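You operate a simulated robot arm through the tools that you are given. There is no shell and no other tool.

Carry out the task below with a simulated two-armed robot. There is one attempt and no reset: what you move stays moved.

## Task
Clip the wrap coil down, pull both straps tight, then plug it in.
Fine: shut both dock levers; use the orange socket.
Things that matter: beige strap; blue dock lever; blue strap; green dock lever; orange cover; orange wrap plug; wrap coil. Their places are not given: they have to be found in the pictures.

Only the result counts: the job must be done as asked and must still hold three seconds after the hand-in. Knocking over, shifting, dropping, spilling or breaking anything else fails it.

## Robot
Two 7-joint arms with fingered hands on one trunk that stands fixed in place. Base frame: the origin is at the foot of the trunk, x ahead of it, y to its left, z up; the work surface is at about z = 0.87. Readings come in m, degrees, newtons and seconds.
The left shoulder is at [0.07, 0.139, 1.058], the right one opposite. With the tool pointing down near the work surface each hand reaches from about 0.46 to 0.84 m from the base axis, measured 20 degrees to its own side. Payload 3.9 kg a hand.
The tool frame of a hand sits at the grasp point between the pads (the TCP): z along the fingers, y along the line on which they close. The tips reach 0.029 m beyond it. The gripper opens to 0.1 m. The gripper's body begins 0.034 m behind the TCP. The gripper is a hand of 5 fingers: y runs from the thumb to the fingers, the wrist lies at [-0.015, -0.105, -0.177] in the tool frame, and closing takes about 1.5 s.
Orientation is that of the tool frame in the base frame, as a unit quaternion [w, x, y, z]. With the fingers straight down and the wrist toward the robot, the tool's x, y and z point along [0, 1, 0], [1, 0, 0] and [0, 0, -1] of the base frame.

## Interface
- The arms move only by the tool nudge_tool. It takes "left_increments", "right_increments" or both (then of equal length, played together; a hand with none holds still); each is a list of rows, each an object (a shift or turn left out is 0, a gripper value left out holds the last) with "slide": the shift along the tool's x, y, z in m, a list of three; "dr": the turn, a rotation vector about the tool's x, y, z in degrees, a list of three. In form: [{"slide": [tx, ty, tz], "dr": [rx, ry, rz]}, ...]. A call has 1 to 20 rows; each row shifts and turns the commanded pose from where the row before left it, along the tool's axes as they then stand. "left_claw" and "right_claw" are, for a hand that has rows, the closure, from 0 (fully open) to 1 (shut), set as the call begins (left out, the last holds). Rows are played at 5 a second. More than 0.05 m and 8.6 degrees between two rows, or a gripper value outside its range, and nothing of the call is played. Where a pose cannot be reached the arm comes as near as it can. A force on the tool above 40 N (or 10 N above the force at the start of the call, whichever is more), or a blocked arm, ends the call early, and 0.2 s more pass. The fingers move at their own pace (about 0.153 m/s each) and stop on an object; they squeeze with about 23 N. The grip force told is the motor's: it shows also when the fingers shut on nothing. Time passes only in rows, and 0.2 s behind the last, so rows that do not move let the fingers close. The reply holds the time, the measured pose of the TCP, the force on the tool along the base axes, the opening and the grip force, in the units named above and with some noise, with the torque about the TCP (base axes, N m) and any sound that the robot's microphone picked up.
- Cameras (640 x 400 px; columns grow to the right, rows downward): "scene" is now at [0.1235, 0.0577, 1.3994]; the picture's right is [0.49, -0.87, 0.00], its down [-0.44, -0.25, -0.86] and it looks along [0.75, 0.42, -0.51] (base axes); focal length 304 px, centre (320, 200). "left" rides on the left gripper at [-0.066, -0.086, -0.121] in its tool frame; the picture's right is [-0.76, -0.31, 0.58], its down [0.59, -0.70, 0.40] and it looks along [0.28, 0.64, 0.71] (tool axes); focal length 247 px, centre (320, 200). "right" rides on the right gripper at [0.066, -0.086, -0.121] in its tool frame; the picture's right is [-0.76, 0.31, -0.58], its down [-0.59, -0.70, 0.40] and it looks along [-0.28, 0.64, 0.71] (tool axes); focal length 247 px, centre (320, 200).
- camera(camera): a new picture of that camera. The clock stands still meanwhile.
- slide_trunk(by): slides the trunk up (or, below 0, down) by that many m; the arms and the scene camera ride with it, the base frame stays. It gives what a move gives, with no picture.
- move_fingers(index, middle, ring, little, thumb_bend, thumb_turn, hand): sets how far each is bent, from 0 (flat) to 1 (curled in); at 0.3 the hand is open as for a grip, at 0.7 the pads meet at the TCP. One left out holds its place. A second passes; each finger stops where it meets its share of the squeeze, and holds until it gets a number again. A gripper value or a shape takes the hand back. It gives what a move gives, with no picture; readings hold the bend of each and the force on index, middle, ring, little, thumb and palm. thumb_turn goes from beside the hand (0) to across from the fingers (1), as for a grip.
- preshape(shape, hand): the hand has 5 fingers and takes this shape, open, in about a second: jaw (thumb against the fingers, like two jaws); tri (thumb and two fingers); tip (a fingertip pinch); poke (one finger out to press); point (the index stretched); flat (the hand flat); cup (the hand cupped); fist (a fist). The gripper value then closes the fingers along that shape, each until it touches; the sizes above hold for jaw. It gives what a move gives, with no picture.
- turn_head(pan, tilt): turns the head with the scene camera to pan (to the left, within 86 degrees either way) and tilt (down, from -29 to 69), counted from straight ahead of the robot. It gives what a move gives.
- measure_at(camera, pixels): there is no depth. For up to 12 entries [column, row, z] of the newest picture of that camera ("zoom" is the newest enlarged one), the place [x, y] in the base frame at which the ray of that pixel passes the height z, good to about 0.002 m, but the place of the scene camera against the robot may be out by one fixed shift of up to 0.025 m in any direction. The clock stands still meanwhile.
- inspect(camera, box): a new picture of the part [left, top, right, bottom] of that camera's present view, enlarged. The clock stands still meanwhile.
- hand_in(): hands the job in; it is judged then, once.

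Open the grippers and draw the arms clear of the work before you hand the job in, unless the task says otherwise.

The tools are called after "Request:" by a JSON object that holds its "name" and its "arguments". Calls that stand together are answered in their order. nudge_tool: Moves the arms, as the interface text tells. Its arguments: {"type":"object","properties":{"left_increments":{"type":"array","items":{"type":"object","properties":{"slide":{"type":"array","items":{"type":"number"}},"dr":{"type":"array","items":{"type":"number"}}}}},"left_claw":{"type":"number"},"right_increments":{"type":"array","items":{"type":"object","properties":{"slide":{"type":"array","items":{"type":"number"}},"dr":{"type":"array","items":{"type":"number"}}}}},"right_claw":{"type":"number"}},"required":[]} The other tools are called the same way: slide_trunk (by) slides the trunk up or down; preshape (shape, hand) gives the hand a shape; move_fingers (index, middle, ring, little, thumb_bend, thumb_turn, hand) moves the fingers one by one; turn_head (pan, tilt) turns the head that bears the scene camera; camera (camera) takes a picture; measure_at (camera, pixels) gives the place at which the rays of pixels pass given heights; inspect (camera, box) takes an enlarged picture of a part of a camera's view; hand_in () hands the job in.

At the start:

```text
clock: 0.0
left_ee_pos: [0.4305, 0.4182, 1.2582]
left_tool_rot: [0.0, 0.538, 0.843, 0.0]
left_contact_force: [-0.4, 0.3, -0.2]
left_torque: [-0.02, 0.01, 0.02]
left_opening: 0.0999
left_grasp_force: 0.0
left_shape: jaw
left_bend: [0.3, 0.3, 0.3, 0.3, 0.3, 0.98]
left_finger forces: [0.0, 0.0, 0.1, 0.0, 0.1, 0.0]
right_ee_pos: [0.5169, 0.0011, 1.254]
right_tool_rot: [0.0, 0.538, 0.843, 0.0]
right_contact_force: [0.8, -0.2, 0.5]
right_torque: [0.03, -0.01, 0.01]
right_opening: 0.0999
right_grasp_force: 0.2
right_shape: jaw
right_bend: [0.3, 0.3, 0.3, 0.3, 0.3, 0.98]
right_finger forces: [0.0, 0.1, 0.0, 0.1, 0.0, 0.0]
trunk travel left (down, up): [-0.7, 0.14]
head pan, tilt: [29.3, 30.6]
```

scene: 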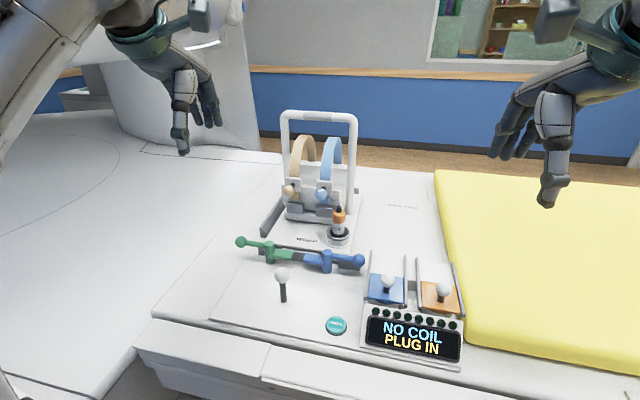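
right: 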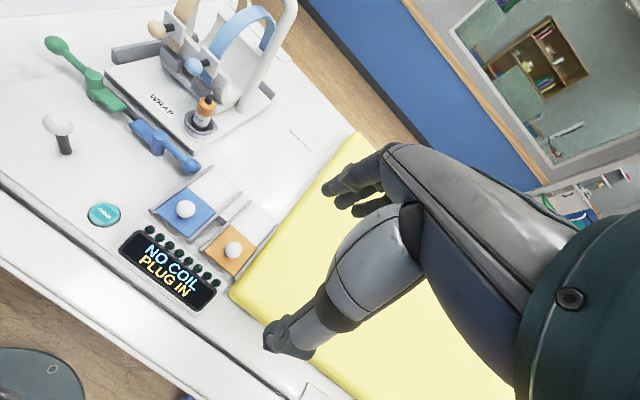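
left: 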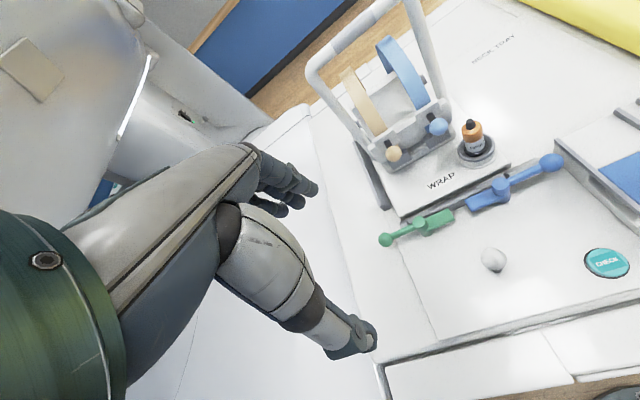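

The scene shows the coil near (315,190), the dock levers at (265,248) and (335,260), and the socket covers at (385,290) and (440,297). I'll enlarge these areas before moving anything.

Request:
{"name": "inspect", "arguments": {"camera": "scene", "box": [220, 90, 400, 280]}}

Request:
{"name": "inspect", "arguments": {"camera": "scene", "box": [220, 220, 480, 380]}}

Request:
{"name": "inspect", "arguments": {"camera": "left", "box": [300, 20, 640, 290]}}

Request:
{"name": "inspect", "arguments": {"camera": "right", "box": [20, 0, 340, 320]}}

```text
2.11 times, centred on (310, 185) of scene
```

zoom: 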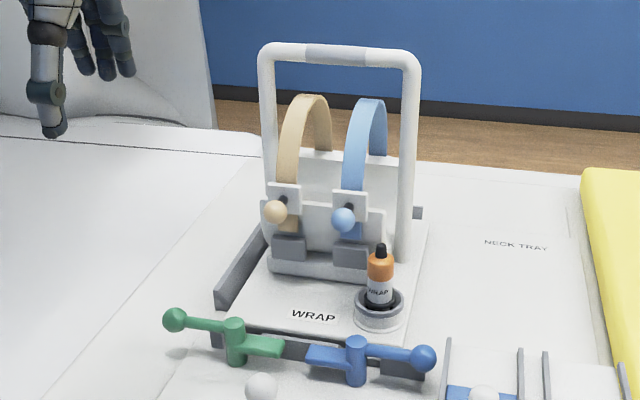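

```text
2.46 times, centred on (350, 300) of scene
```

zoom: 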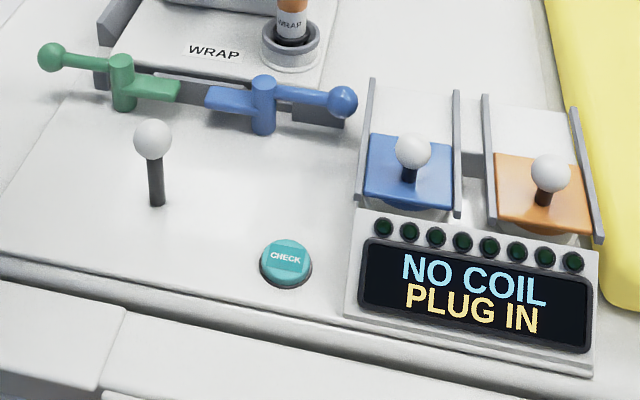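

```text
1.48 times, centred on (470, 155) of left
```

zoom: 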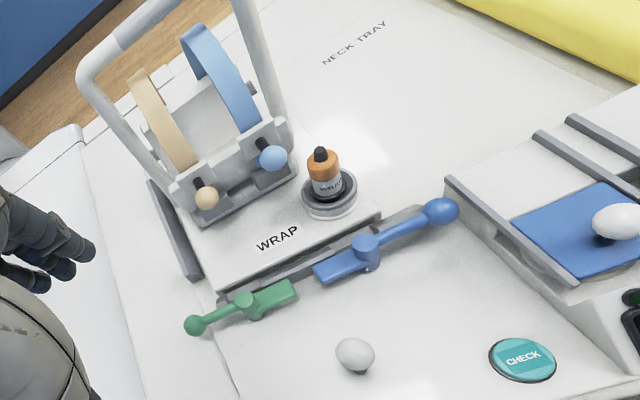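

```text
1.25 times, centred on (180, 160) of right
```

zoom: 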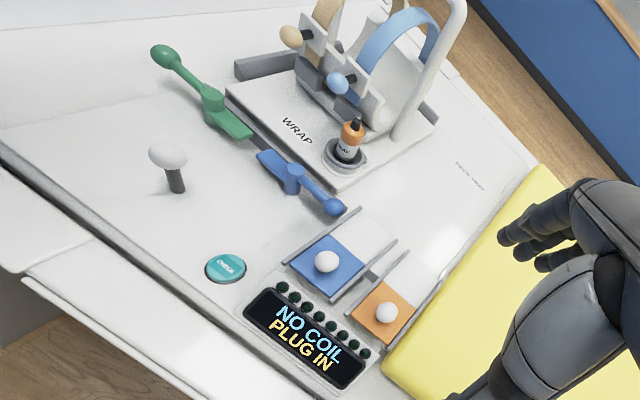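

Everything shows in all three views. I'll measure common features (check button, lever balls and posts, plug, cover knobs) in each camera, to find the scene camera's shift.

Request:
{"name": "measure_at", "arguments": {"camera": "scene", "pixels": [[336, 326, 0.88], [358, 262, 0.9], [326, 261, 0.9], [240, 242, 0.9], [269, 250, 0.9], [338, 212, 0.95], [388, 283, 0.92], [443, 290, 0.92], [282, 275, 0.92], [324, 193, 1.0], [291, 191, 1.0], [283, 302, 0.87]]}}

Request:
{"name": "measure_at", "arguments": {"camera": "left", "pixels": [[606, 262, 0.88], [551, 163, 0.9], [501, 187, 0.9], [386, 240, 0.9], [430, 222, 0.9], [470, 127, 0.95], [492, 259, 0.92], [437, 126, 1.0], [393, 154, 1.0]]}}

Request:
{"name": "measure_at", "arguments": {"camera": "right", "pixels": [[104, 214, 0.88], [193, 166, 0.9], [157, 142, 0.9], [55, 45, 0.9], [92, 76, 0.9], [207, 101, 0.95], [185, 209, 0.92], [233, 250, 0.92], [57, 124, 0.92], [193, 66, 1.0], [156, 30, 1.0], [66, 152, 0.87]]}}

```text
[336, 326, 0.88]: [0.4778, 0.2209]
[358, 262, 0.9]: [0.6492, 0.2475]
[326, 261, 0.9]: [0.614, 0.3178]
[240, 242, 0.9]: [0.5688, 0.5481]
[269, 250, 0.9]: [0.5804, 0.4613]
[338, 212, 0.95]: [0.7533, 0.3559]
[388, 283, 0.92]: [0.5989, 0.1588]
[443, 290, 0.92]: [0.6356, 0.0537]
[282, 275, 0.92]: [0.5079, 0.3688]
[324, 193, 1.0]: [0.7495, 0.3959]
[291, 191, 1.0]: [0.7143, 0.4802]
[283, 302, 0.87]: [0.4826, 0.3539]
```

```text
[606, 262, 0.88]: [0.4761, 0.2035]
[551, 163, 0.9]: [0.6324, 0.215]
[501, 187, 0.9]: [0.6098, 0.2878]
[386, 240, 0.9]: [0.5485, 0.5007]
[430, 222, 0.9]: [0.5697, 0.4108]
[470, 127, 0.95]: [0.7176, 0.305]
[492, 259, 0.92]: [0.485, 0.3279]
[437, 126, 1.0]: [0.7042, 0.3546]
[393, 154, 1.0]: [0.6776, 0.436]
```

```text
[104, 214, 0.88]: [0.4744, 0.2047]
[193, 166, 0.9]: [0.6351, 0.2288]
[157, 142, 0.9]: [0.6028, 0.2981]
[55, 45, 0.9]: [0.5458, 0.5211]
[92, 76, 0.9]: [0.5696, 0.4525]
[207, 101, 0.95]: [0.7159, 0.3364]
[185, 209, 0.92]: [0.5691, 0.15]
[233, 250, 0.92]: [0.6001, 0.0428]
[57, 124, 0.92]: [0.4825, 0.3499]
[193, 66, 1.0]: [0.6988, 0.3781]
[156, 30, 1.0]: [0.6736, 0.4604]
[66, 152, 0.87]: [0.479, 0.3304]
```

Triangulating from the hand cameras puts the blue lever ball near (0.623, 0.220, 0.92), the green ball near (0.538, 0.49, 0.93), and the strap knobs near (0.68, 0.352, 1.03) and (0.655, 0.43, 1.03). I'll bring both hands closer, still well above everything, for better pictures.

Request:
{"name": "nudge_tool", "arguments": {"left_increments": [{"slide": [-0.018, 0.002, 0.033]}, {"slide": [-0.018, 0.002, 0.033]}, {"slide": [-0.018, 0.002, 0.033]}, {"slide": [-0.018, 0.002, 0.033]}, {"slide": [-0.018, 0.002, 0.033]}, {"slide": [0, 0, 0]}], "right_increments": [{"slide": [0.008, 0.0, 0.038]}, {"slide": [0.008, 0.0, 0.038]}, {"slide": [0.008, 0.0, 0.038]}, {"slide": [0.008, 0.0, 0.038]}, {"slide": [0.008, 0.0, 0.038]}, {"slide": [0, 0, 0]}]}}

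Request:
{"name": "camera", "arguments": {"camera": "left"}}

Request:
{"name": "camera", "arguments": {"camera": "right"}}

Request:
{"name": "camera", "arguments": {"camera": "scene"}}

```text
clock: 1.4
left_ee_pos: [0.477, 0.3402, 1.0899]
left_tool_rot: [-0.001, 0.538, 0.843, 0.0]
left_contact_force: [-0.4, 0.0, -0.6]
left_torque: [-0.01, -0.04, 0.03]
left_opening: 0.1
left_grasp_force: 0.1
left_shape: jaw
left_bend: [0.3, 0.3, 0.3, 0.3, 0.3, 0.98]
left_finger forces: [0.0, 0.0, 0.0, 0.0, 0.1, 0.0]
right_ee_pos: [0.4995, 0.0356, 1.0634]
right_tool_rot: [0.0, 0.538, 0.843, 0.001]
right_contact_force: [-0.4, 0.1, -0.5]
right_torque: [0.0, -0.02, -0.02]
right_opening: 0.0998
right_grasp_force: 0.1
right_shape: jaw
right_bend: [0.3, 0.3, 0.3, 0.3, 0.3, 0.98]
right_finger forces: [0.0, 0.1, 0.0, 0.0, 0.0, 0.0]
trunk travel left (down, up): [-0.7, 0.14]
head pan, tilt: [29.3, 30.6]
```

```text
taken
```

left: 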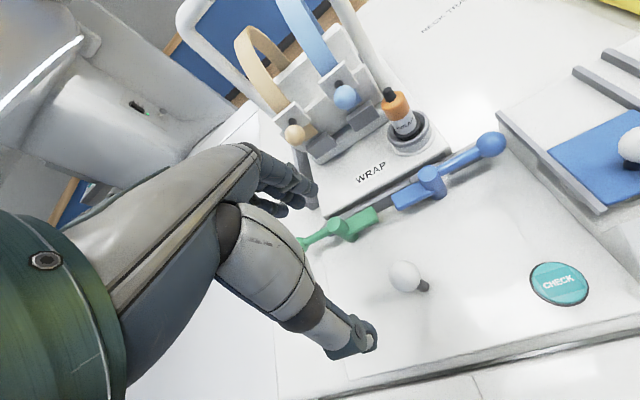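

```text
taken
```

right: 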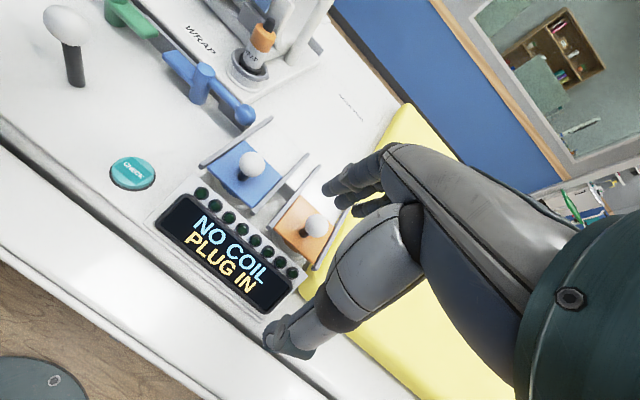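

```text
taken
```

scene: 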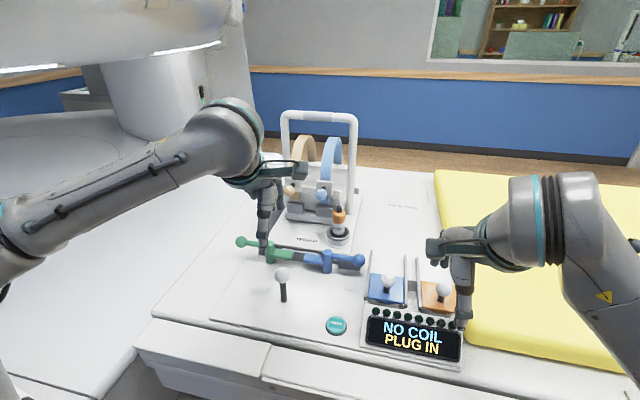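

The levers, straps and covers look bigger now. I'll enlarge the lever and strap area (left, around (380,150)) and the covers (right, around (270,200)).

Request:
{"name": "inspect", "arguments": {"camera": "left", "box": [280, 60, 520, 260]}}

Request:
{"name": "inspect", "arguments": {"camera": "right", "box": [180, 110, 360, 280]}}

Request:
{"name": "inspect", "arguments": {"camera": "right", "box": [90, 0, 340, 140]}}

```text
2.00 times, centred on (400, 160) of left
```

zoom: 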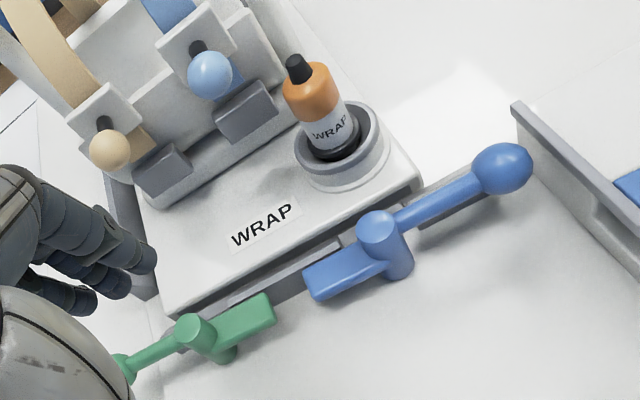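

```text
2.35 times, centred on (270, 195) of right
```

zoom: 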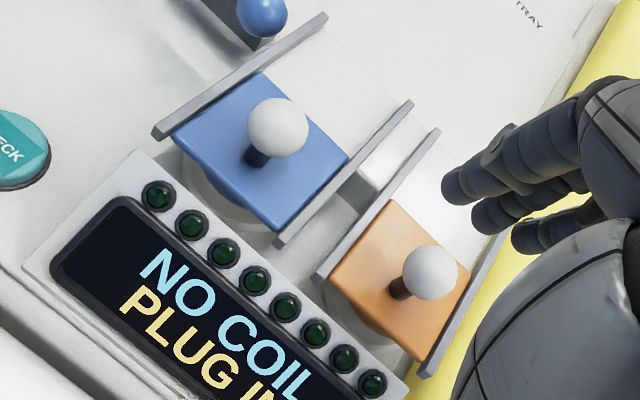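

```text
2.56 times, centred on (215, 70) of right
```

zoom: 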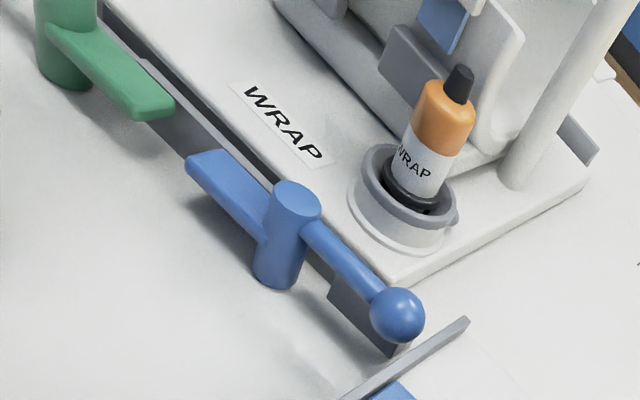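

The levers pivot on vertical posts: each has an inner tongue in front of the coil plate and an outer ball handle. I'll triangulate the posts, balls, plug and knobs from these closer views.

Request:
{"name": "measure_at", "arguments": {"camera": "left", "pixels": [[491, 144, 0.92], [429, 173.5, 0.92], [395, 202.5, 0.91], [337.5, 225, 0.92], [390, 92.5, 0.99], [345, 98, 1.03], [295, 135, 1.03], [404, 276, 0.95], [385, 205, 0.91], [610, 150, 0.91], [304, 211, 0.89]]}}

Request:
{"name": "measure_at", "arguments": {"camera": "right", "pixels": [[245.5, 114.5, 0.92], [206, 70, 0.92], [170, 56, 0.91], [270.5, 20, 0.99], [65, 24, 0.95], [251.7, 164, 0.93], [316.8, 225.6, 0.93], [246, 176, 0.9], [306, 231, 0.9]]}}

Request:
{"name": "measure_at", "arguments": {"camera": "scene", "pixels": [[358, 262, 0.92], [388, 283, 0.93], [443, 290, 0.93], [240, 242, 0.92]]}}

```text
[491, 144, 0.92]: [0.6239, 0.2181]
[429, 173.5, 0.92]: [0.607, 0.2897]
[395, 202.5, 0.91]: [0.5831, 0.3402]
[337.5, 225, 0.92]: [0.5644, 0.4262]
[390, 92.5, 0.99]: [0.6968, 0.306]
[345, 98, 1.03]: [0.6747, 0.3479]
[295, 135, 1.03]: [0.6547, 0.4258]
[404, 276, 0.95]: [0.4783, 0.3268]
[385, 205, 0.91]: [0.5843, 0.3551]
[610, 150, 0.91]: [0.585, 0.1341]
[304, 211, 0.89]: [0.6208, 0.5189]
```

```text
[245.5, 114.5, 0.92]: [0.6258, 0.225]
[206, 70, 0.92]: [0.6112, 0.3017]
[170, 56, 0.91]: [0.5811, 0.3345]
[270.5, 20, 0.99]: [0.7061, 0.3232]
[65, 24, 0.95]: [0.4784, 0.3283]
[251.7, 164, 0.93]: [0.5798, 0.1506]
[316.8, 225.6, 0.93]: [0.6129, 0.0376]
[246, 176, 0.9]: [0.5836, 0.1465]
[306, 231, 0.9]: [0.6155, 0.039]
```

```text
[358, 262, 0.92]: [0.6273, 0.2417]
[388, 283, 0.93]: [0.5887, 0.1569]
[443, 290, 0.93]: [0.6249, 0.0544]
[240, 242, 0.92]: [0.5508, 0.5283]
```

The blue post is near (0.597, 0.287) with its ball at (0.617, 0.219, 0.930). The green post is near (0.557, 0.416) and the stick knob near (0.478, 0.328, 0.951). I'll put the left hand into the poke shape and find its fingertip in the picture.

Request:
{"name": "preshape", "arguments": {"hand": "left", "shape": "poke"}}

Request:
{"name": "camera", "arguments": {"camera": "left"}}

Request:
{"name": "inspect", "arguments": {"camera": "scene", "box": [180, 90, 380, 310]}}

Request:
{"name": "camera", "arguments": {"camera": "right"}}

```text
clock: 2.3
left_ee_pos: [0.4758, 0.3407, 1.0917]
left_tool_rot: [0.0, 0.538, 0.843, 0.0]
left_contact_force: [0.3, 0.1, 0.0]
left_torque: [0.0, 0.03, 0.02]
left_opening: 0.0002
left_grasp_force: 0.1
left_shape: poke
left_bend: [0.7, 0.7, 0.99, 0.99, 1.0, 1.0]
left_finger forces: [0.0, 0.2, 0.0, 0.0, 0.0, 0.1]
right_ee_pos: [0.4999, 0.0353, 1.0619]
right_tool_rot: [0.0, 0.539, 0.843, 0.0]
right_contact_force: [0.6, 0.0, 0.1]
right_torque: [-0.02, 0.01, -0.01]
right_opening: 0.0998
right_grasp_force: 0.0
right_shape: jaw
right_bend: [0.3, 0.3, 0.3, 0.3, 0.3, 0.98]
right_finger forces: [0.0, 0.0, 0.0, 0.1, 0.0, 0.1]
trunk travel left (down, up): [-0.7, 0.14]
head pan, tilt: [29.3, 30.6]
```

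```text
taken
```

left: 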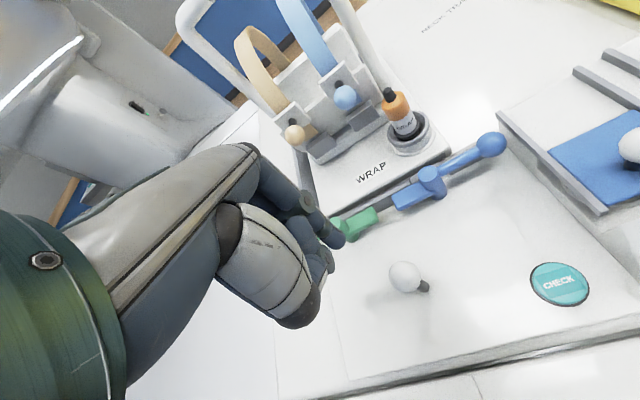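

```text
1.82 times, centred on (280, 200) of scene
```

zoom: 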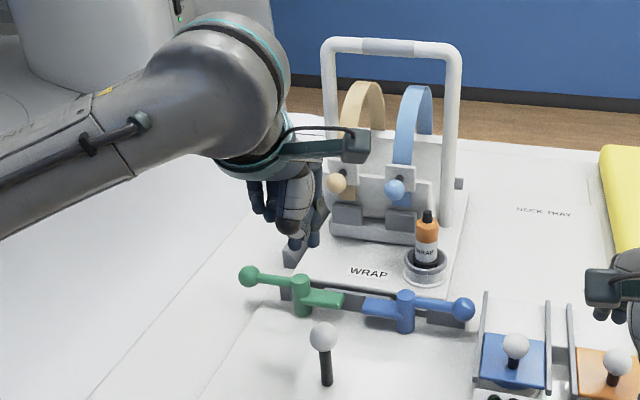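

```text
taken
```

right: 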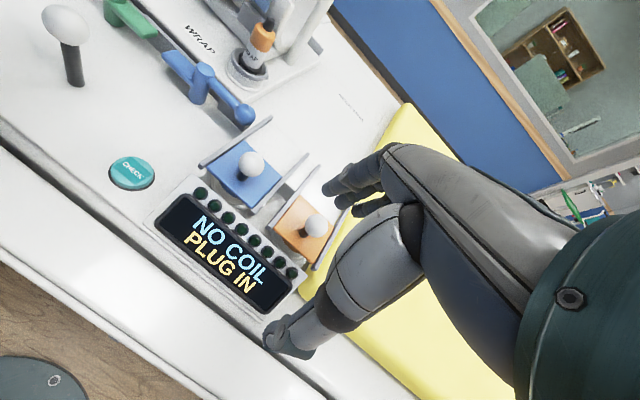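

In the poke shape the index and middle fingertips sit roughly at the TCP, around (338,240) in the left view. Next I check where the dock side wall, plate corner and green lever stand, so the fingers can come down behind the green ball safely.

Request:
{"name": "measure_at", "arguments": {"camera": "scene", "pixels": [[261, 227.5, 0.92], [261, 235, 0.88], [284, 188, 0.92], [240, 242, 0.93], [269, 248, 0.936], [326, 256, 0.936], [358, 261, 0.93]]}}

Request:
{"name": "inspect", "arguments": {"camera": "scene", "box": [225, 200, 345, 275]}}

```text
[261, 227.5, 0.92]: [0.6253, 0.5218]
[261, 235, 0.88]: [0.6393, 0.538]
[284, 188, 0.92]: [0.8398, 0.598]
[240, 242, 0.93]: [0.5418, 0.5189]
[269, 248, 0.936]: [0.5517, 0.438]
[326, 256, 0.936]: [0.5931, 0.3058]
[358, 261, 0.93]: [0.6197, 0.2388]
```

```text
5.33 times, centred on (285, 238) of scene
```

zoom: 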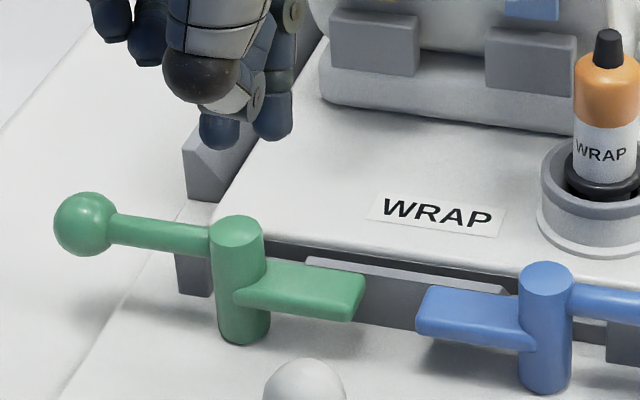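

The green ball is near (0.54, 0.492, 0.93), with a grey corner block just inboard of it. I'll move the left hand above a point behind and slightly left of that ball, staying at z about 1.06, and check again before descending.

Request:
{"name": "nudge_tool", "arguments": {"left_increments": [{"slide": [0.0218, 0.0335, 0.006]}, {"slide": [0.0218, 0.0335, 0.006]}, {"slide": [0.0218, 0.0335, 0.006]}, {"slide": [0.0218, 0.0335, 0.006]}, {"slide": [0.0218, 0.0335, 0.006]}, {"slide": [0, 0, 0]}]}}

Request:
{"name": "inspect", "arguments": {"camera": "scene", "box": [200, 130, 360, 290]}}

Request:
{"name": "camera", "arguments": {"camera": "left"}}

```text
clock: 3.7
left_ee_pos: [0.5817, 0.5094, 1.061]
left_tool_rot: [0.001, 0.538, 0.843, 0.0]
left_contact_force: [-0.4, 0.0, 0.1]
left_torque: [0.0, 0.0, 0.0]
left_opening: 0.0002
left_grasp_force: 0.2
left_shape: poke
left_bend: [0.7, 0.7, 0.99, 0.99, 1.0, 1.0]
left_finger forces: [0.1, 0.1, 0.1, 0.0, 0.0, 0.1]
right_ee_pos: [0.5003, 0.0357, 1.0623]
right_tool_rot: [0.001, 0.537, 0.844, 0.001]
right_contact_force: [0.6, 0.0, 0.8]
right_torque: [-0.02, 0.0, 0.0]
right_opening: 0.0997
right_grasp_force: 0.1
right_shape: jaw
right_bend: [0.3, 0.3, 0.3, 0.3, 0.3, 0.98]
right_finger forces: [0.1, 0.0, 0.0, 0.0, 0.1, 0.0]
trunk travel left (down, up): [-0.7, 0.14]
head pan, tilt: [29.3, 30.6]
```

```text
2.50 times, centred on (280, 210) of scene
```

zoom: 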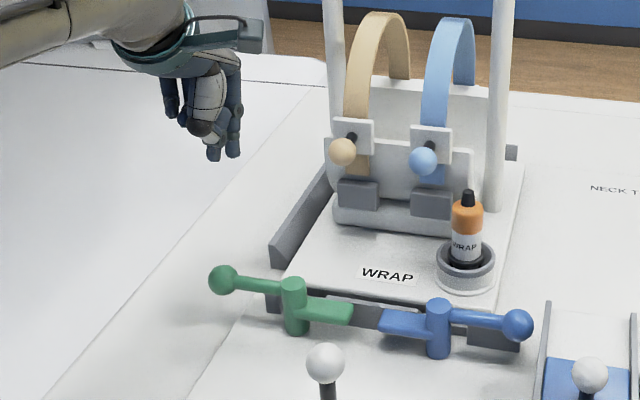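

```text
taken
```

left: 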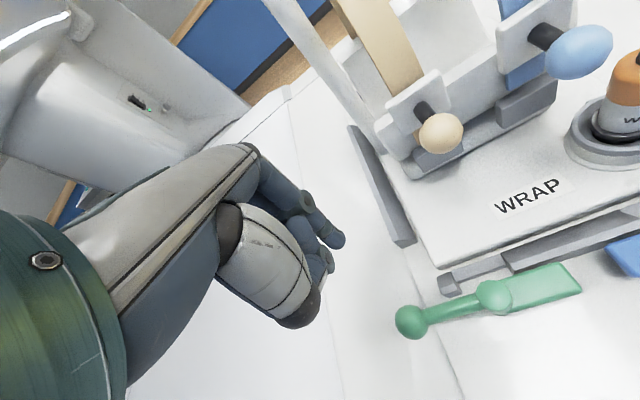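

The left view now shows the green lever clearly: ball (411,322), post (494,296), block end (449,283) and wall front (407,242). I'll measure those points.

Request:
{"name": "measure_at", "arguments": {"camera": "left", "pixels": [[411, 322, 0.93], [494, 294, 0.936], [449, 285, 0.9], [407, 242, 0.91], [441, 133, 1.03], [578, 50, 1.03], [572, 268, 0.91], [570, 295, 0.91], [428, 103, 1.03], [460, 280, 0.9]]}}

Request:
{"name": "inspect", "arguments": {"camera": "left", "box": [330, 20, 640, 220]}}

```text
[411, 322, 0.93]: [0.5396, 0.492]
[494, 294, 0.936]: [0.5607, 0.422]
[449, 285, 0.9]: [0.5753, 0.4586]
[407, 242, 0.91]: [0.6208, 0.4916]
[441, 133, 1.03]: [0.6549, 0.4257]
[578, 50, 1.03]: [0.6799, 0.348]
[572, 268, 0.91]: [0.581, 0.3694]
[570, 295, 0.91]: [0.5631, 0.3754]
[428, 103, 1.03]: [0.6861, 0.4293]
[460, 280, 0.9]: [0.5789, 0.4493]
```

```text
2.00 times, centred on (485, 120) of left
```

zoom: 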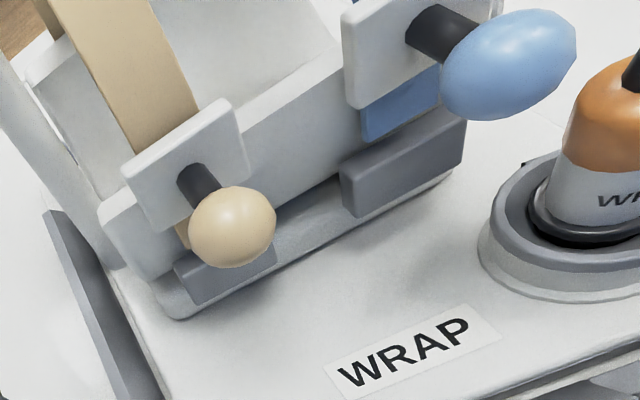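

Green ball is at (0.540, 0.492), post at (0.560, 0.421) and block end at (0.575, 0.459), so the descent spot at (0.582, 0.509) is clear. I'll lower the left fingertips to about z 0.917.

Request:
{"name": "nudge_tool", "arguments": {"left_increments": [{"slide": [0, 0, 0.03]}, {"slide": [0, 0, 0.03]}, {"slide": [0, 0, 0.03]}, {"slide": [0, 0, 0.025]}, {"slide": [0, 0, 0]}]}}

Request:
{"name": "inspect", "arguments": {"camera": "scene", "box": [200, 150, 360, 290]}}

Request:
{"name": "camera", "arguments": {"camera": "left"}}

```text
clock: 4.9
left_ee_pos: [0.5801, 0.5096, 0.9481]
left_tool_rot: [0.0, 0.538, 0.843, -0.001]
left_contact_force: [0.3, 0.0, 0.0]
left_torque: [0.01, -0.03, -0.02]
left_opening: 0.0001
left_grasp_force: 0.0
left_shape: poke
left_bend: [0.7, 0.7, 0.99, 0.99, 1.0, 1.0]
left_finger forces: [0.0, 0.0, 0.1, 0.1, 0.0, 0.0]
right_ee_pos: [0.499, 0.0362, 1.0622]
right_tool_rot: [0.0, 0.538, 0.843, -0.001]
right_contact_force: [-0.4, -0.7, 1.1]
right_torque: [-0.03, -0.01, 0.0]
right_opening: 0.0996
right_grasp_force: 0.0
right_shape: jaw
right_bend: [0.3, 0.3, 0.3, 0.3, 0.3, 0.98]
right_finger forces: [0.0, 0.0, 0.0, 0.0, 0.1, 0.0]
trunk travel left (down, up): [-0.7, 0.14]
head pan, tilt: [29.3, 30.6]
```

```text
2.86 times, centred on (280, 220) of scene
```

zoom: 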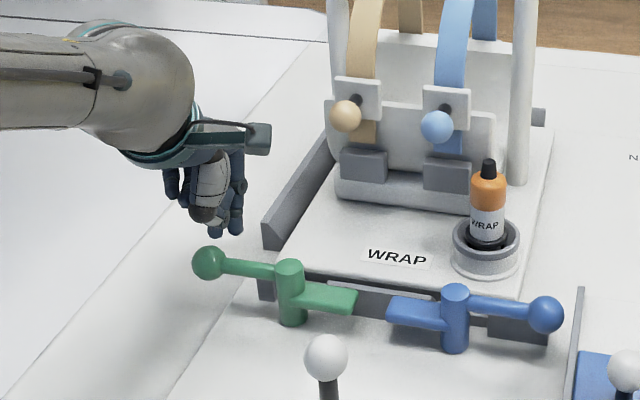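

```text
taken
```

left: 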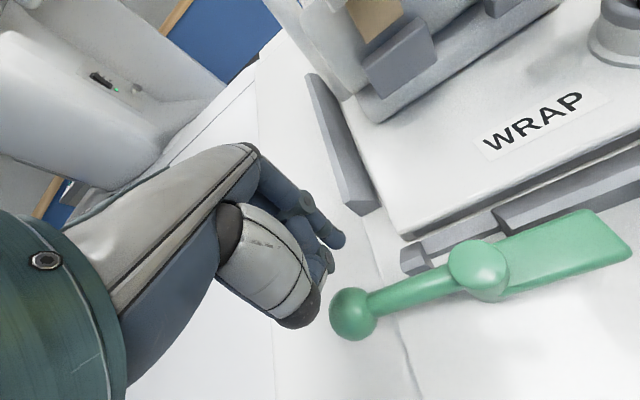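

The fingers are now behind the green ball and no contact force shows. I'll pull along the first part of the arc toward the robot, around the post.

Request:
{"name": "nudge_tool", "arguments": {"left_increments": [{"slide": [-0.0017, -0.0119, 0]}, {"slide": [-0.0016, -0.0118, 0]}, {"slide": [0.0034, -0.0114, 0]}, {"slide": [0.0034, -0.0114, 0]}, {"slide": [0.0003, -0.0119, 0]}, {"slide": [0.0003, -0.0119, 0]}]}}

Request:
{"name": "inspect", "arguments": {"camera": "scene", "box": [200, 150, 360, 290]}}

Request:
{"name": "camera", "arguments": {"camera": "left"}}

```text
clock: 6.3
left_ee_pos: [0.5167, 0.4836, 0.9475]
left_tool_rot: [0.0, 0.538, 0.843, 0.0]
left_contact_force: [0.6, -0.4, 0.4]
left_torque: [0.03, -0.01, 0.0]
left_opening: 0.0002
left_grasp_force: 0.1
left_shape: poke
left_bend: [0.7, 0.7, 0.99, 0.99, 1.0, 1.0]
left_finger forces: [0.6, 0.0, 0.0, 0.0, 0.0, 0.0]
right_ee_pos: [0.4999, 0.0356, 1.0621]
right_tool_rot: [0.001, 0.538, 0.843, 0.0]
right_contact_force: [-0.4, -0.3, -1.1]
right_torque: [0.06, 0.02, 0.04]
right_opening: 0.0994
right_grasp_force: 0.1
right_shape: jaw
right_bend: [0.3, 0.3, 0.3, 0.3, 0.3, 0.98]
right_finger forces: [0.0, 0.0, 0.0, 0.1, 0.0, 0.0]
trunk travel left (down, up): [-0.7, 0.14]
head pan, tilt: [29.3, 30.6]
```

```text
2.86 times, centred on (280, 220) of scene
```

zoom: 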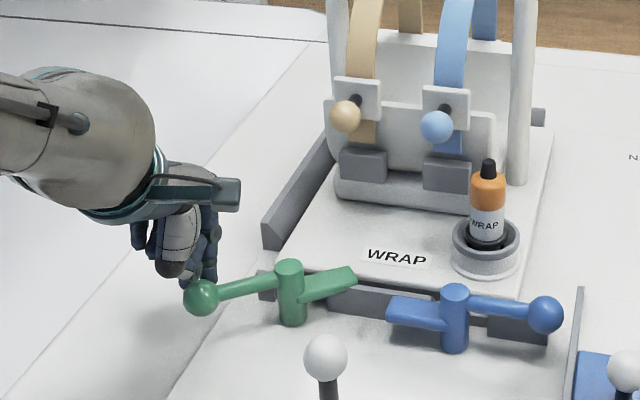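

```text
taken
```

left: 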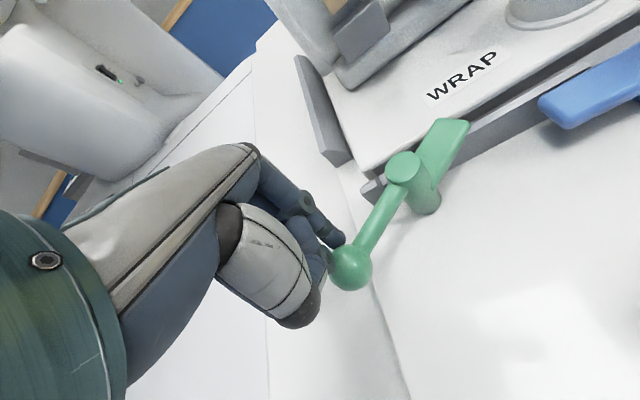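

The green lever is turning with almost no force, and its tongue is rising over the plate. I'll continue the arc.

Request:
{"name": "nudge_tool", "arguments": {"left_increments": [{"slide": [-0.0012, -0.0097, 0]}, {"slide": [-0.0011, -0.0097, 0]}, {"slide": [-0.0043, -0.0085, 0]}, {"slide": [-0.0042, -0.0085, 0]}, {"slide": [-0.0091, -0.008, 0]}, {"slide": [-0.0091, -0.0079, 0]}]}}

Request:
{"name": "inspect", "arguments": {"camera": "scene", "box": [200, 150, 360, 290]}}

Request:
{"name": "camera", "arguments": {"camera": "left"}}

```text
clock: 7.7
left_ee_pos: [0.4814, 0.4348, 0.9462]
left_tool_rot: [0.0, 0.538, 0.843, 0.0]
left_contact_force: [0.3, 0.2, 0.0]
left_torque: [0.02, -0.01, 0.0]
left_opening: 0.0
left_grasp_force: 0.1
left_shape: poke
left_bend: [0.7, 0.7, 0.99, 0.99, 1.0, 1.0]
left_finger forces: [0.0, 0.0, 0.0, 0.0, 0.0, 0.0]
right_ee_pos: [0.4991, 0.0344, 1.0627]
right_tool_rot: [0.0, 0.538, 0.843, 0.0]
right_contact_force: [0.3, -0.1, 0.3]
right_torque: [0.01, -0.04, -0.01]
right_opening: 0.0999
right_grasp_force: 0.0
right_shape: jaw
right_bend: [0.3, 0.3, 0.3, 0.3, 0.3, 0.98]
right_finger forces: [0.0, 0.1, 0.0, 0.1, 0.0, 0.1]
trunk travel left (down, up): [-0.7, 0.14]
head pan, tilt: [29.3, 30.6]
```

```text
2.86 times, centred on (280, 220) of scene
```

zoom: 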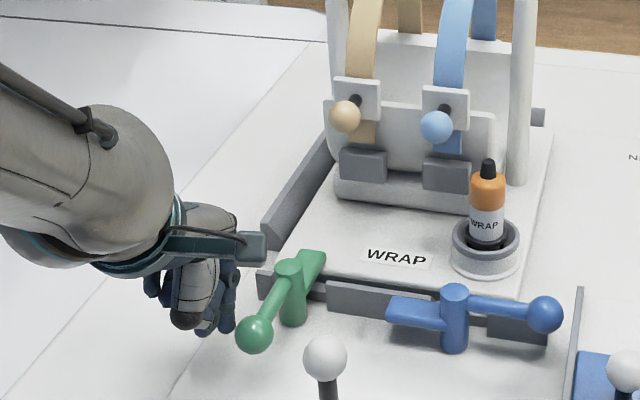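

```text
taken
```

left: 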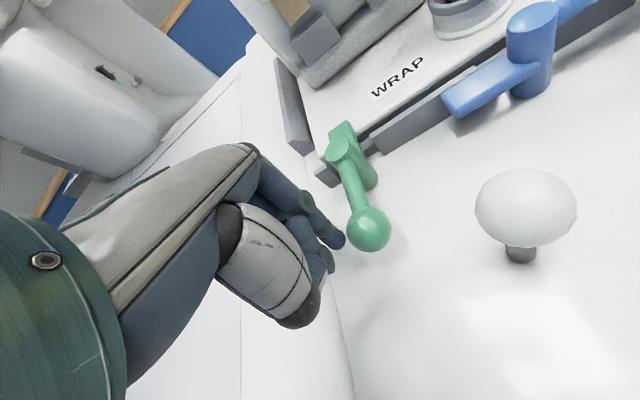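

The green lever now points nearly straight at the robot. I'll measure its ball (369,229) to get the angle.

Request:
{"name": "measure_at", "arguments": {"camera": "left", "pixels": [[369, 229, 0.93], [338, 149, 0.936], [526, 205, 0.951]]}}

Request:
{"name": "inspect", "arguments": {"camera": "left", "box": [290, 80, 450, 280]}}

```text
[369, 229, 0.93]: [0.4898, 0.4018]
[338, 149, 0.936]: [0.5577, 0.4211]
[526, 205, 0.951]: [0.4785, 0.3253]
```

```text
2.00 times, centred on (370, 180) of left
```

zoom: 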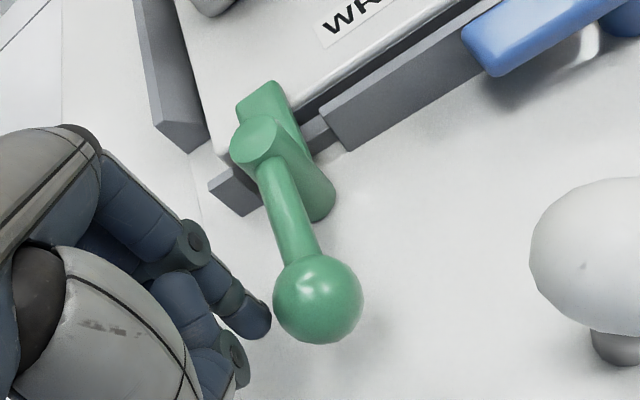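

The handle is at about 196°, roughly 89° from where it started. I'll push slightly further to feel for the end stop.

Request:
{"name": "nudge_tool", "arguments": {"left_increments": [{"slide": [-0.006, -0.001, 0]}, {"slide": [-0.006, -0.001, 0]}, {"slide": [-0.006, -0.001, 0]}, {"slide": [0, 0, 0]}]}}

Request:
{"name": "inspect", "arguments": {"camera": "left", "box": [290, 80, 450, 280]}}

```text
clock: 8.8
left_ee_pos: [0.4855, 0.4286, 0.9465]
left_tool_rot: [-0.001, 0.534, 0.846, 0.004]
left_contact_force: [-7.4, 30.2, -2.3]
left_torque: [0.63, 0.14, 0.1]
left_opening: 0.0
left_grasp_force: 0.1
left_shape: poke
left_bend: [0.7, 0.7, 0.99, 0.99, 1.0, 1.0]
left_finger forces: [29.9, 0.1, 0.1, 0.0, 0.0, 0.0]
right_ee_pos: [0.4993, 0.0381, 1.0623]
right_tool_rot: [0.0, 0.537, 0.843, -0.002]
right_contact_force: [-0.4, -0.5, -0.3]
right_torque: [0.06, -0.02, 0.03]
right_opening: 0.0998
right_grasp_force: 0.0
right_shape: jaw
right_bend: [0.3, 0.3, 0.3, 0.3, 0.3, 0.98]
right_finger forces: [0.1, 0.1, 0.0, 0.1, 0.0, 0.0]
trunk travel left (down, up): [-0.7, 0.14]
head pan, tilt: [29.3, 30.6]
stopped in row 4 (left hand): the force on the tool passed its limit at 41 N (the readings are from after the stop); the commanded pose is now the measured one
```

```text
2.00 times, centred on (370, 180) of left
```

zoom: 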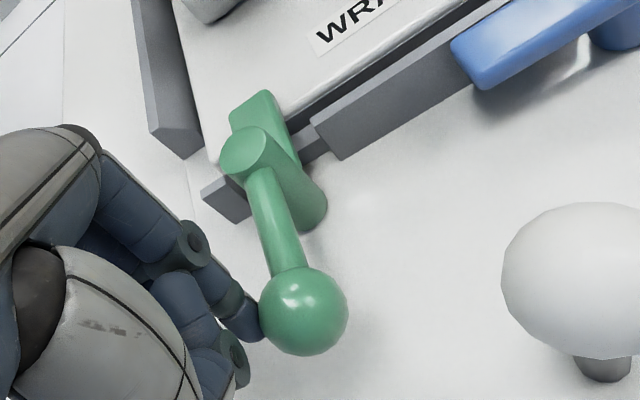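

The lever hit its end stop at 41 N, so the green lever is shut. I'll back the left finger off sideways and raise it clear, while the right hand takes the poke shape.

Request:
{"name": "nudge_tool", "arguments": {"left_increments": [{"slide": [0.015, 0, 0]}, {"slide": [0.02, 0, -0.01]}, {"slide": [0.01, -0.01, -0.04]}, {"slide": [0.01, -0.01, -0.04]}, {"slide": [0.02, 0, -0.04]}, {"slide": [0.02, 0, -0.02]}]}}

Request:
{"name": "preshape", "arguments": {"hand": "right", "shape": "poke"}}

Request:
{"name": "inspect", "arguments": {"camera": "scene", "box": [200, 150, 400, 310]}}

Request:
{"name": "camera", "arguments": {"camera": "right"}}

```text
clock: 10.2
left_ee_pos: [0.4262, 0.4983, 1.0972]
left_tool_rot: [0.0, 0.536, 0.844, 0.004]
left_contact_force: [-0.4, -0.5, 0.3]
left_torque: [0.0, 0.0, -0.01]
left_opening: 0.0
left_grasp_force: 0.0
left_shape: poke
left_bend: [0.7, 0.7, 0.99, 0.99, 1.0, 1.0]
left_finger forces: [0.0, 0.0, 0.0, 0.0, 0.0, 0.0]
right_ee_pos: [0.5011, 0.0353, 1.0628]
right_tool_rot: [0.0, 0.538, 0.843, 0.0]
right_contact_force: [-0.7, -0.7, -0.5]
right_torque: [0.0, 0.03, 0.01]
right_opening: 0.0999
right_grasp_force: 0.0
right_shape: jaw
right_bend: [0.3, 0.3, 0.3, 0.3, 0.3, 0.98]
right_finger forces: [0.0, 0.0, 0.1, 0.1, 0.0, 0.1]
trunk travel left (down, up): [-0.7, 0.14]
head pan, tilt: [29.3, 30.6]
```

```text
clock: 11.1
left_ee_pos: [0.4266, 0.4977, 1.0961]
left_tool_rot: [-0.001, 0.535, 0.845, 0.004]
left_contact_force: [0.3, -0.6, -0.3]
left_torque: [-0.01, 0.01, -0.02]
left_opening: 0.0
left_grasp_force: 0.1
left_shape: poke
left_bend: [0.7, 0.7, 0.99, 0.99, 1.0, 1.0]
left_finger forces: [0.0, 0.1, 0.0, 0.1, 0.0, 0.0]
right_ee_pos: [0.5004, 0.0358, 1.0626]
right_tool_rot: [0.001, 0.538, 0.843, 0.0]
right_contact_force: [0.2, -0.4, -0.9]
right_torque: [0.03, -0.01, 0.02]
right_opening: 0.0
right_grasp_force: 0.0
right_shape: poke
right_bend: [0.7, 0.7, 0.99, 0.99, 1.0, 1.0]
right_finger forces: [0.1, 0.1, 0.0, 0.0, 0.0, 0.0]
trunk travel left (down, up): [-0.7, 0.14]
head pan, tilt: [29.3, 30.6]
```

```text
2.50 times, centred on (300, 230) of scene
```

zoom: 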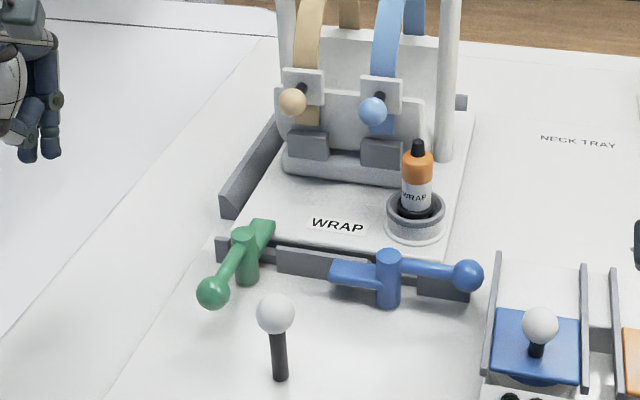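

```text
taken
```

right: 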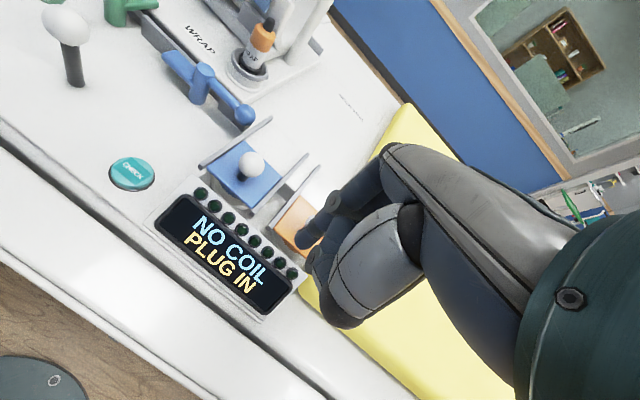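

The green lever stays at its stop. Now I bring the right hand over to a spot behind the blue ball, high at z about 1.08, and reduce its yaw so the knuckles stay away from the plug.

Request:
{"name": "nudge_tool", "arguments": {"right_increments": [{"slide": [0.0182, 0.0369, -0.003]}, {"slide": [0.0182, 0.0369, -0.003]}, {"slide": [0.0182, 0.0369, -0.003]}, {"slide": [0.0182, 0.0369, -0.003]}, {"slide": [0.0182, 0.0369, -0.003], "dr": [0, 0, 4.5]}, {"slide": [0.013, 0.0369, -0.003], "dr": [0, 0, 4.5]}, {"slide": [0, 0, 0], "dr": [0, 0, 4.5]}, {"slide": [0, 0, 0]}]}}

Request:
{"name": "camera", "arguments": {"camera": "right"}}

Request:
{"name": "camera", "arguments": {"camera": "scene"}}

Request:
{"name": "inspect", "arguments": {"camera": "scene", "box": [280, 150, 440, 310]}}

```text
clock: 12.9
left_ee_pos: [0.4272, 0.4987, 1.0965]
left_tool_rot: [0.0, 0.535, 0.845, 0.004]
left_contact_force: [1.1, -0.3, 0.1]
left_torque: [-0.04, -0.01, 0.03]
left_opening: 0.0001
left_grasp_force: 0.0
left_shape: poke
left_bend: [0.7, 0.7, 0.99, 0.99, 1.0, 1.0]
left_finger forces: [0.0, 0.1, 0.1, 0.1, 0.0, 0.1]
right_ee_pos: [0.6265, 0.1647, 1.0741]
right_tool_rot: [0.001, 0.632, 0.775, -0.001]
right_contact_force: [0.5, 0.4, -0.4]
right_torque: [0.01, 0.03, 0.01]
right_opening: 0.0001
right_grasp_force: 0.2
right_shape: poke
right_bend: [0.7, 0.7, 0.99, 0.99, 1.0, 1.0]
right_finger forces: [0.0, 0.0, 0.0, 0.0, 0.0, 0.0]
right hand out of reach, approached as far as the arm can: row 5, 6, 7
trunk travel left (down, up): [-0.7, 0.14]
head pan, tilt: [29.3, 30.6]
```

```text
taken
```

right: 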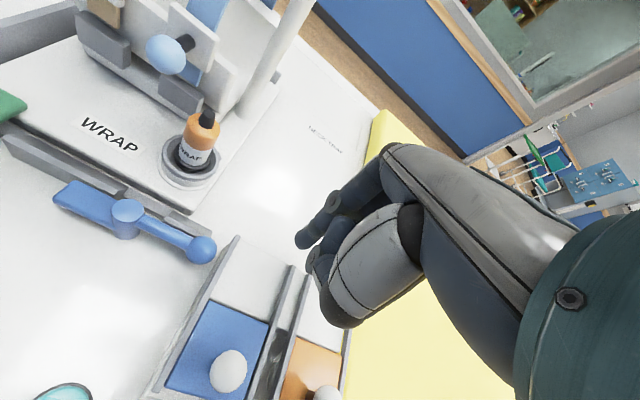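

```text
taken
```

scene: 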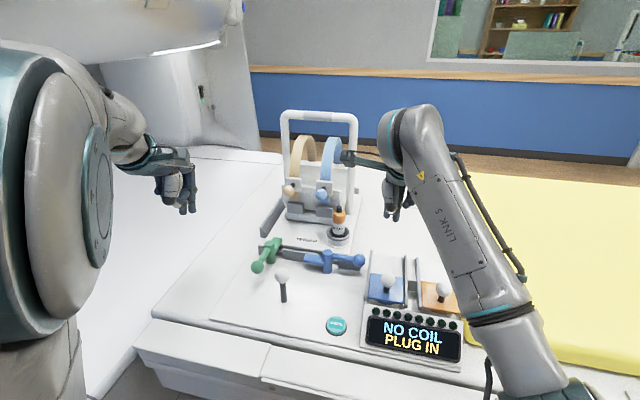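

```text
2.50 times, centred on (360, 230) of scene
```

zoom: 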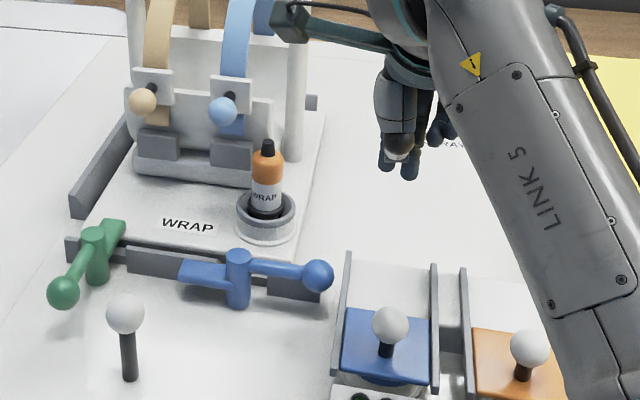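

The right arm runs out of reach at (0.627, 0.165), so the left hand has to do the blue lever too. I'll withdraw the right hand to its own side first.

Request:
{"name": "nudge_tool", "arguments": {"right_increments": [{"slide": [-0.03, -0.0277, -0.006]}, {"slide": [-0.03, -0.0277, -0.006]}, {"slide": [-0.03, -0.0277, -0.006]}, {"slide": [-0.03, -0.0277, -0.006], "dr": [0, 0, -4.5]}, {"slide": [-0.03, -0.0277, -0.006], "dr": [0, 0, -4.5]}, {"slide": [-0.03, -0.0277, -0.006], "dr": [0, 0, -4.5]}]}}

Request:
{"name": "nudge_tool", "arguments": {"left_increments": [{"slide": [-0.0397, 0.0007, 0]}, {"slide": [-0.0397, 0.0007, 0]}, {"slide": [-0.0397, 0.0007, 0]}, {"slide": [-0.0397, 0.0007, 0]}, {"slide": [-0.0397, 0.0007, 0]}, {"slide": [-0.0397, 0.0007, 0]}, {"slide": [-0.0397, 0.0007, 0]}, {"dr": [0, 0, 7]}, {"dr": [0, 0, 7]}, {"dr": [0, 0, 7]}, {"dr": [0, 0, 7]}, {"dr": [0, 0, 7]}, {"dr": [0, 0, 5]}, {"slide": [0, 0, 0]}]}}

Request:
{"name": "camera", "arguments": {"camera": "left"}}

Request:
{"name": "camera", "arguments": {"camera": "scene"}}

```text
clock: 14.3
left_ee_pos: [0.4259, 0.4965, 1.0982]
left_tool_rot: [0.0, 0.535, 0.845, 0.004]
left_contact_force: [0.0, -1.3, 0.5]
left_torque: [0.04, -0.02, 0.02]
left_opening: 0.0
left_grasp_force: 0.1
left_shape: poke
left_bend: [0.7, 0.7, 0.99, 0.99, 1.0, 1.0]
left_finger forces: [0.0, 0.1, 0.0, 0.1, 0.1, 0.1]
right_ee_pos: [0.5086, -0.0545, 1.1102]
right_tool_rot: [0.0, 0.538, 0.843, 0.001]
right_contact_force: [-0.6, -0.5, 0.4]
right_torque: [-0.01, 0.0, 0.0]
right_opening: 0.0
right_grasp_force: 0.1
right_shape: poke
right_bend: [0.7, 0.7, 0.99, 0.99, 1.0, 1.0]
right_finger forces: [0.0, 0.1, 0.1, 0.0, 0.1, 0.1]
trunk travel left (down, up): [-0.7, 0.14]
head pan, tilt: [29.3, 30.6]
```

```text
clock: 17.3
left_ee_pos: [0.5622, 0.2574, 1.0954]
left_tool_rot: [-0.001, 0.792, 0.61, 0.002]
left_contact_force: [0.4, 0.5, -0.1]
left_torque: [0.01, 0.02, 0.01]
left_opening: 0.0
left_grasp_force: 0.0
left_shape: poke
left_bend: [0.7, 0.7, 0.99, 0.99, 1.0, 1.0]
left_finger forces: [0.0, 0.1, 0.0, 0.0, 0.0, 0.0]
left hand out of reach, approached as far as the arm can: row 4, 5, 6
right_ee_pos: [0.5095, -0.051, 1.1095]
right_tool_rot: [0.0, 0.538, 0.843, 0.0]
right_contact_force: [0.1, -0.2, -0.5]
right_torque: [-0.01, 0.02, -0.01]
right_opening: 0.0
right_grasp_force: 0.0
right_shape: poke
right_bend: [0.7, 0.7, 0.99, 0.99, 1.0, 1.0]
right_finger forces: [0.0, 0.1, 0.0, 0.0, 0.0, 0.1]
trunk travel left (down, up): [-0.7, 0.14]
head pan, tilt: [29.3, 30.6]
```

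```text
taken
```

left: 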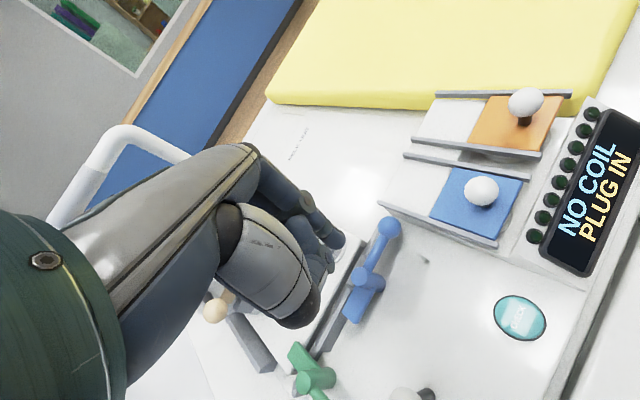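

```text
taken
```

scene: 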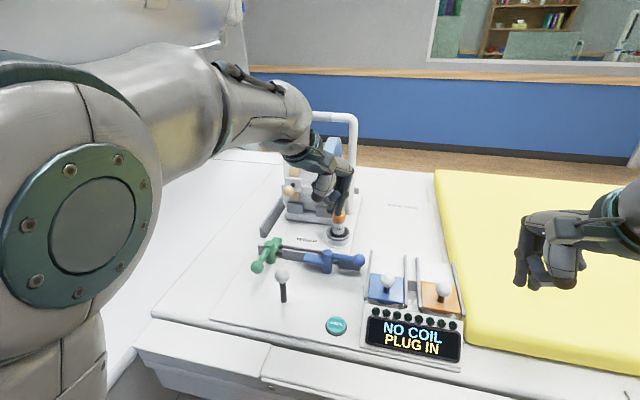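

The left hand reached (0.562, 0.257) with yaw about -15°. The view shows the blue ball (390,227), post (360,274) and cover knobs (481,190), (526,102), so I'll measure them again from this different baseline.

Request:
{"name": "measure_at", "arguments": {"camera": "left", "pixels": [[390, 227, 0.93], [360, 274, 0.936], [481, 190, 0.93], [526, 102, 0.93], [476, 207, 0.9], [523, 119, 0.9], [380, 203, 0.9], [405, 156, 0.9], [410, 140, 0.9], [436, 94, 0.9], [520, 317, 0.88]]}}

Request:
{"name": "inspect", "arguments": {"camera": "left", "box": [370, 60, 610, 270]}}

Request:
{"name": "inspect", "arguments": {"camera": "scene", "box": [270, 150, 410, 290]}}

```text
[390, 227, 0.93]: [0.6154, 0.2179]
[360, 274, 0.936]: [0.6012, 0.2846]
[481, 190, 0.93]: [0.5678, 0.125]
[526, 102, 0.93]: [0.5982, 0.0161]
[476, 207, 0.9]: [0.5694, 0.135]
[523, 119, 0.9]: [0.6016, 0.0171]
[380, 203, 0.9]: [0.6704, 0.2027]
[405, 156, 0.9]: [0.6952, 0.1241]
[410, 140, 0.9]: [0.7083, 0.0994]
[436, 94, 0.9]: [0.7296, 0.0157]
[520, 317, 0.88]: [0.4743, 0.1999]
```

```text
1.90 times, centred on (490, 165) of left
```

zoom: 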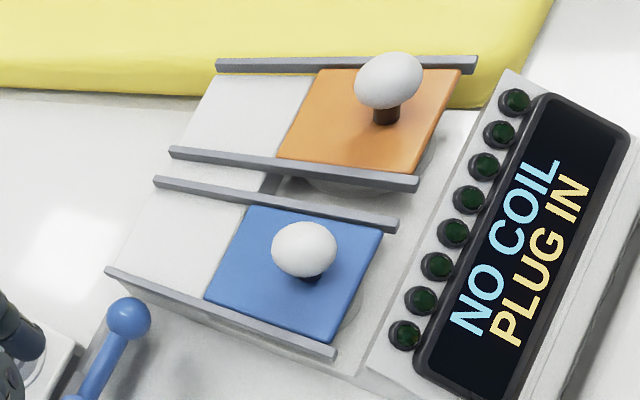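

```text
2.86 times, centred on (340, 220) of scene
```

zoom: 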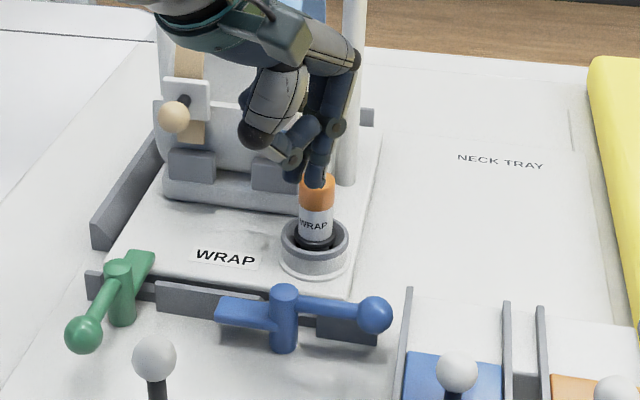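

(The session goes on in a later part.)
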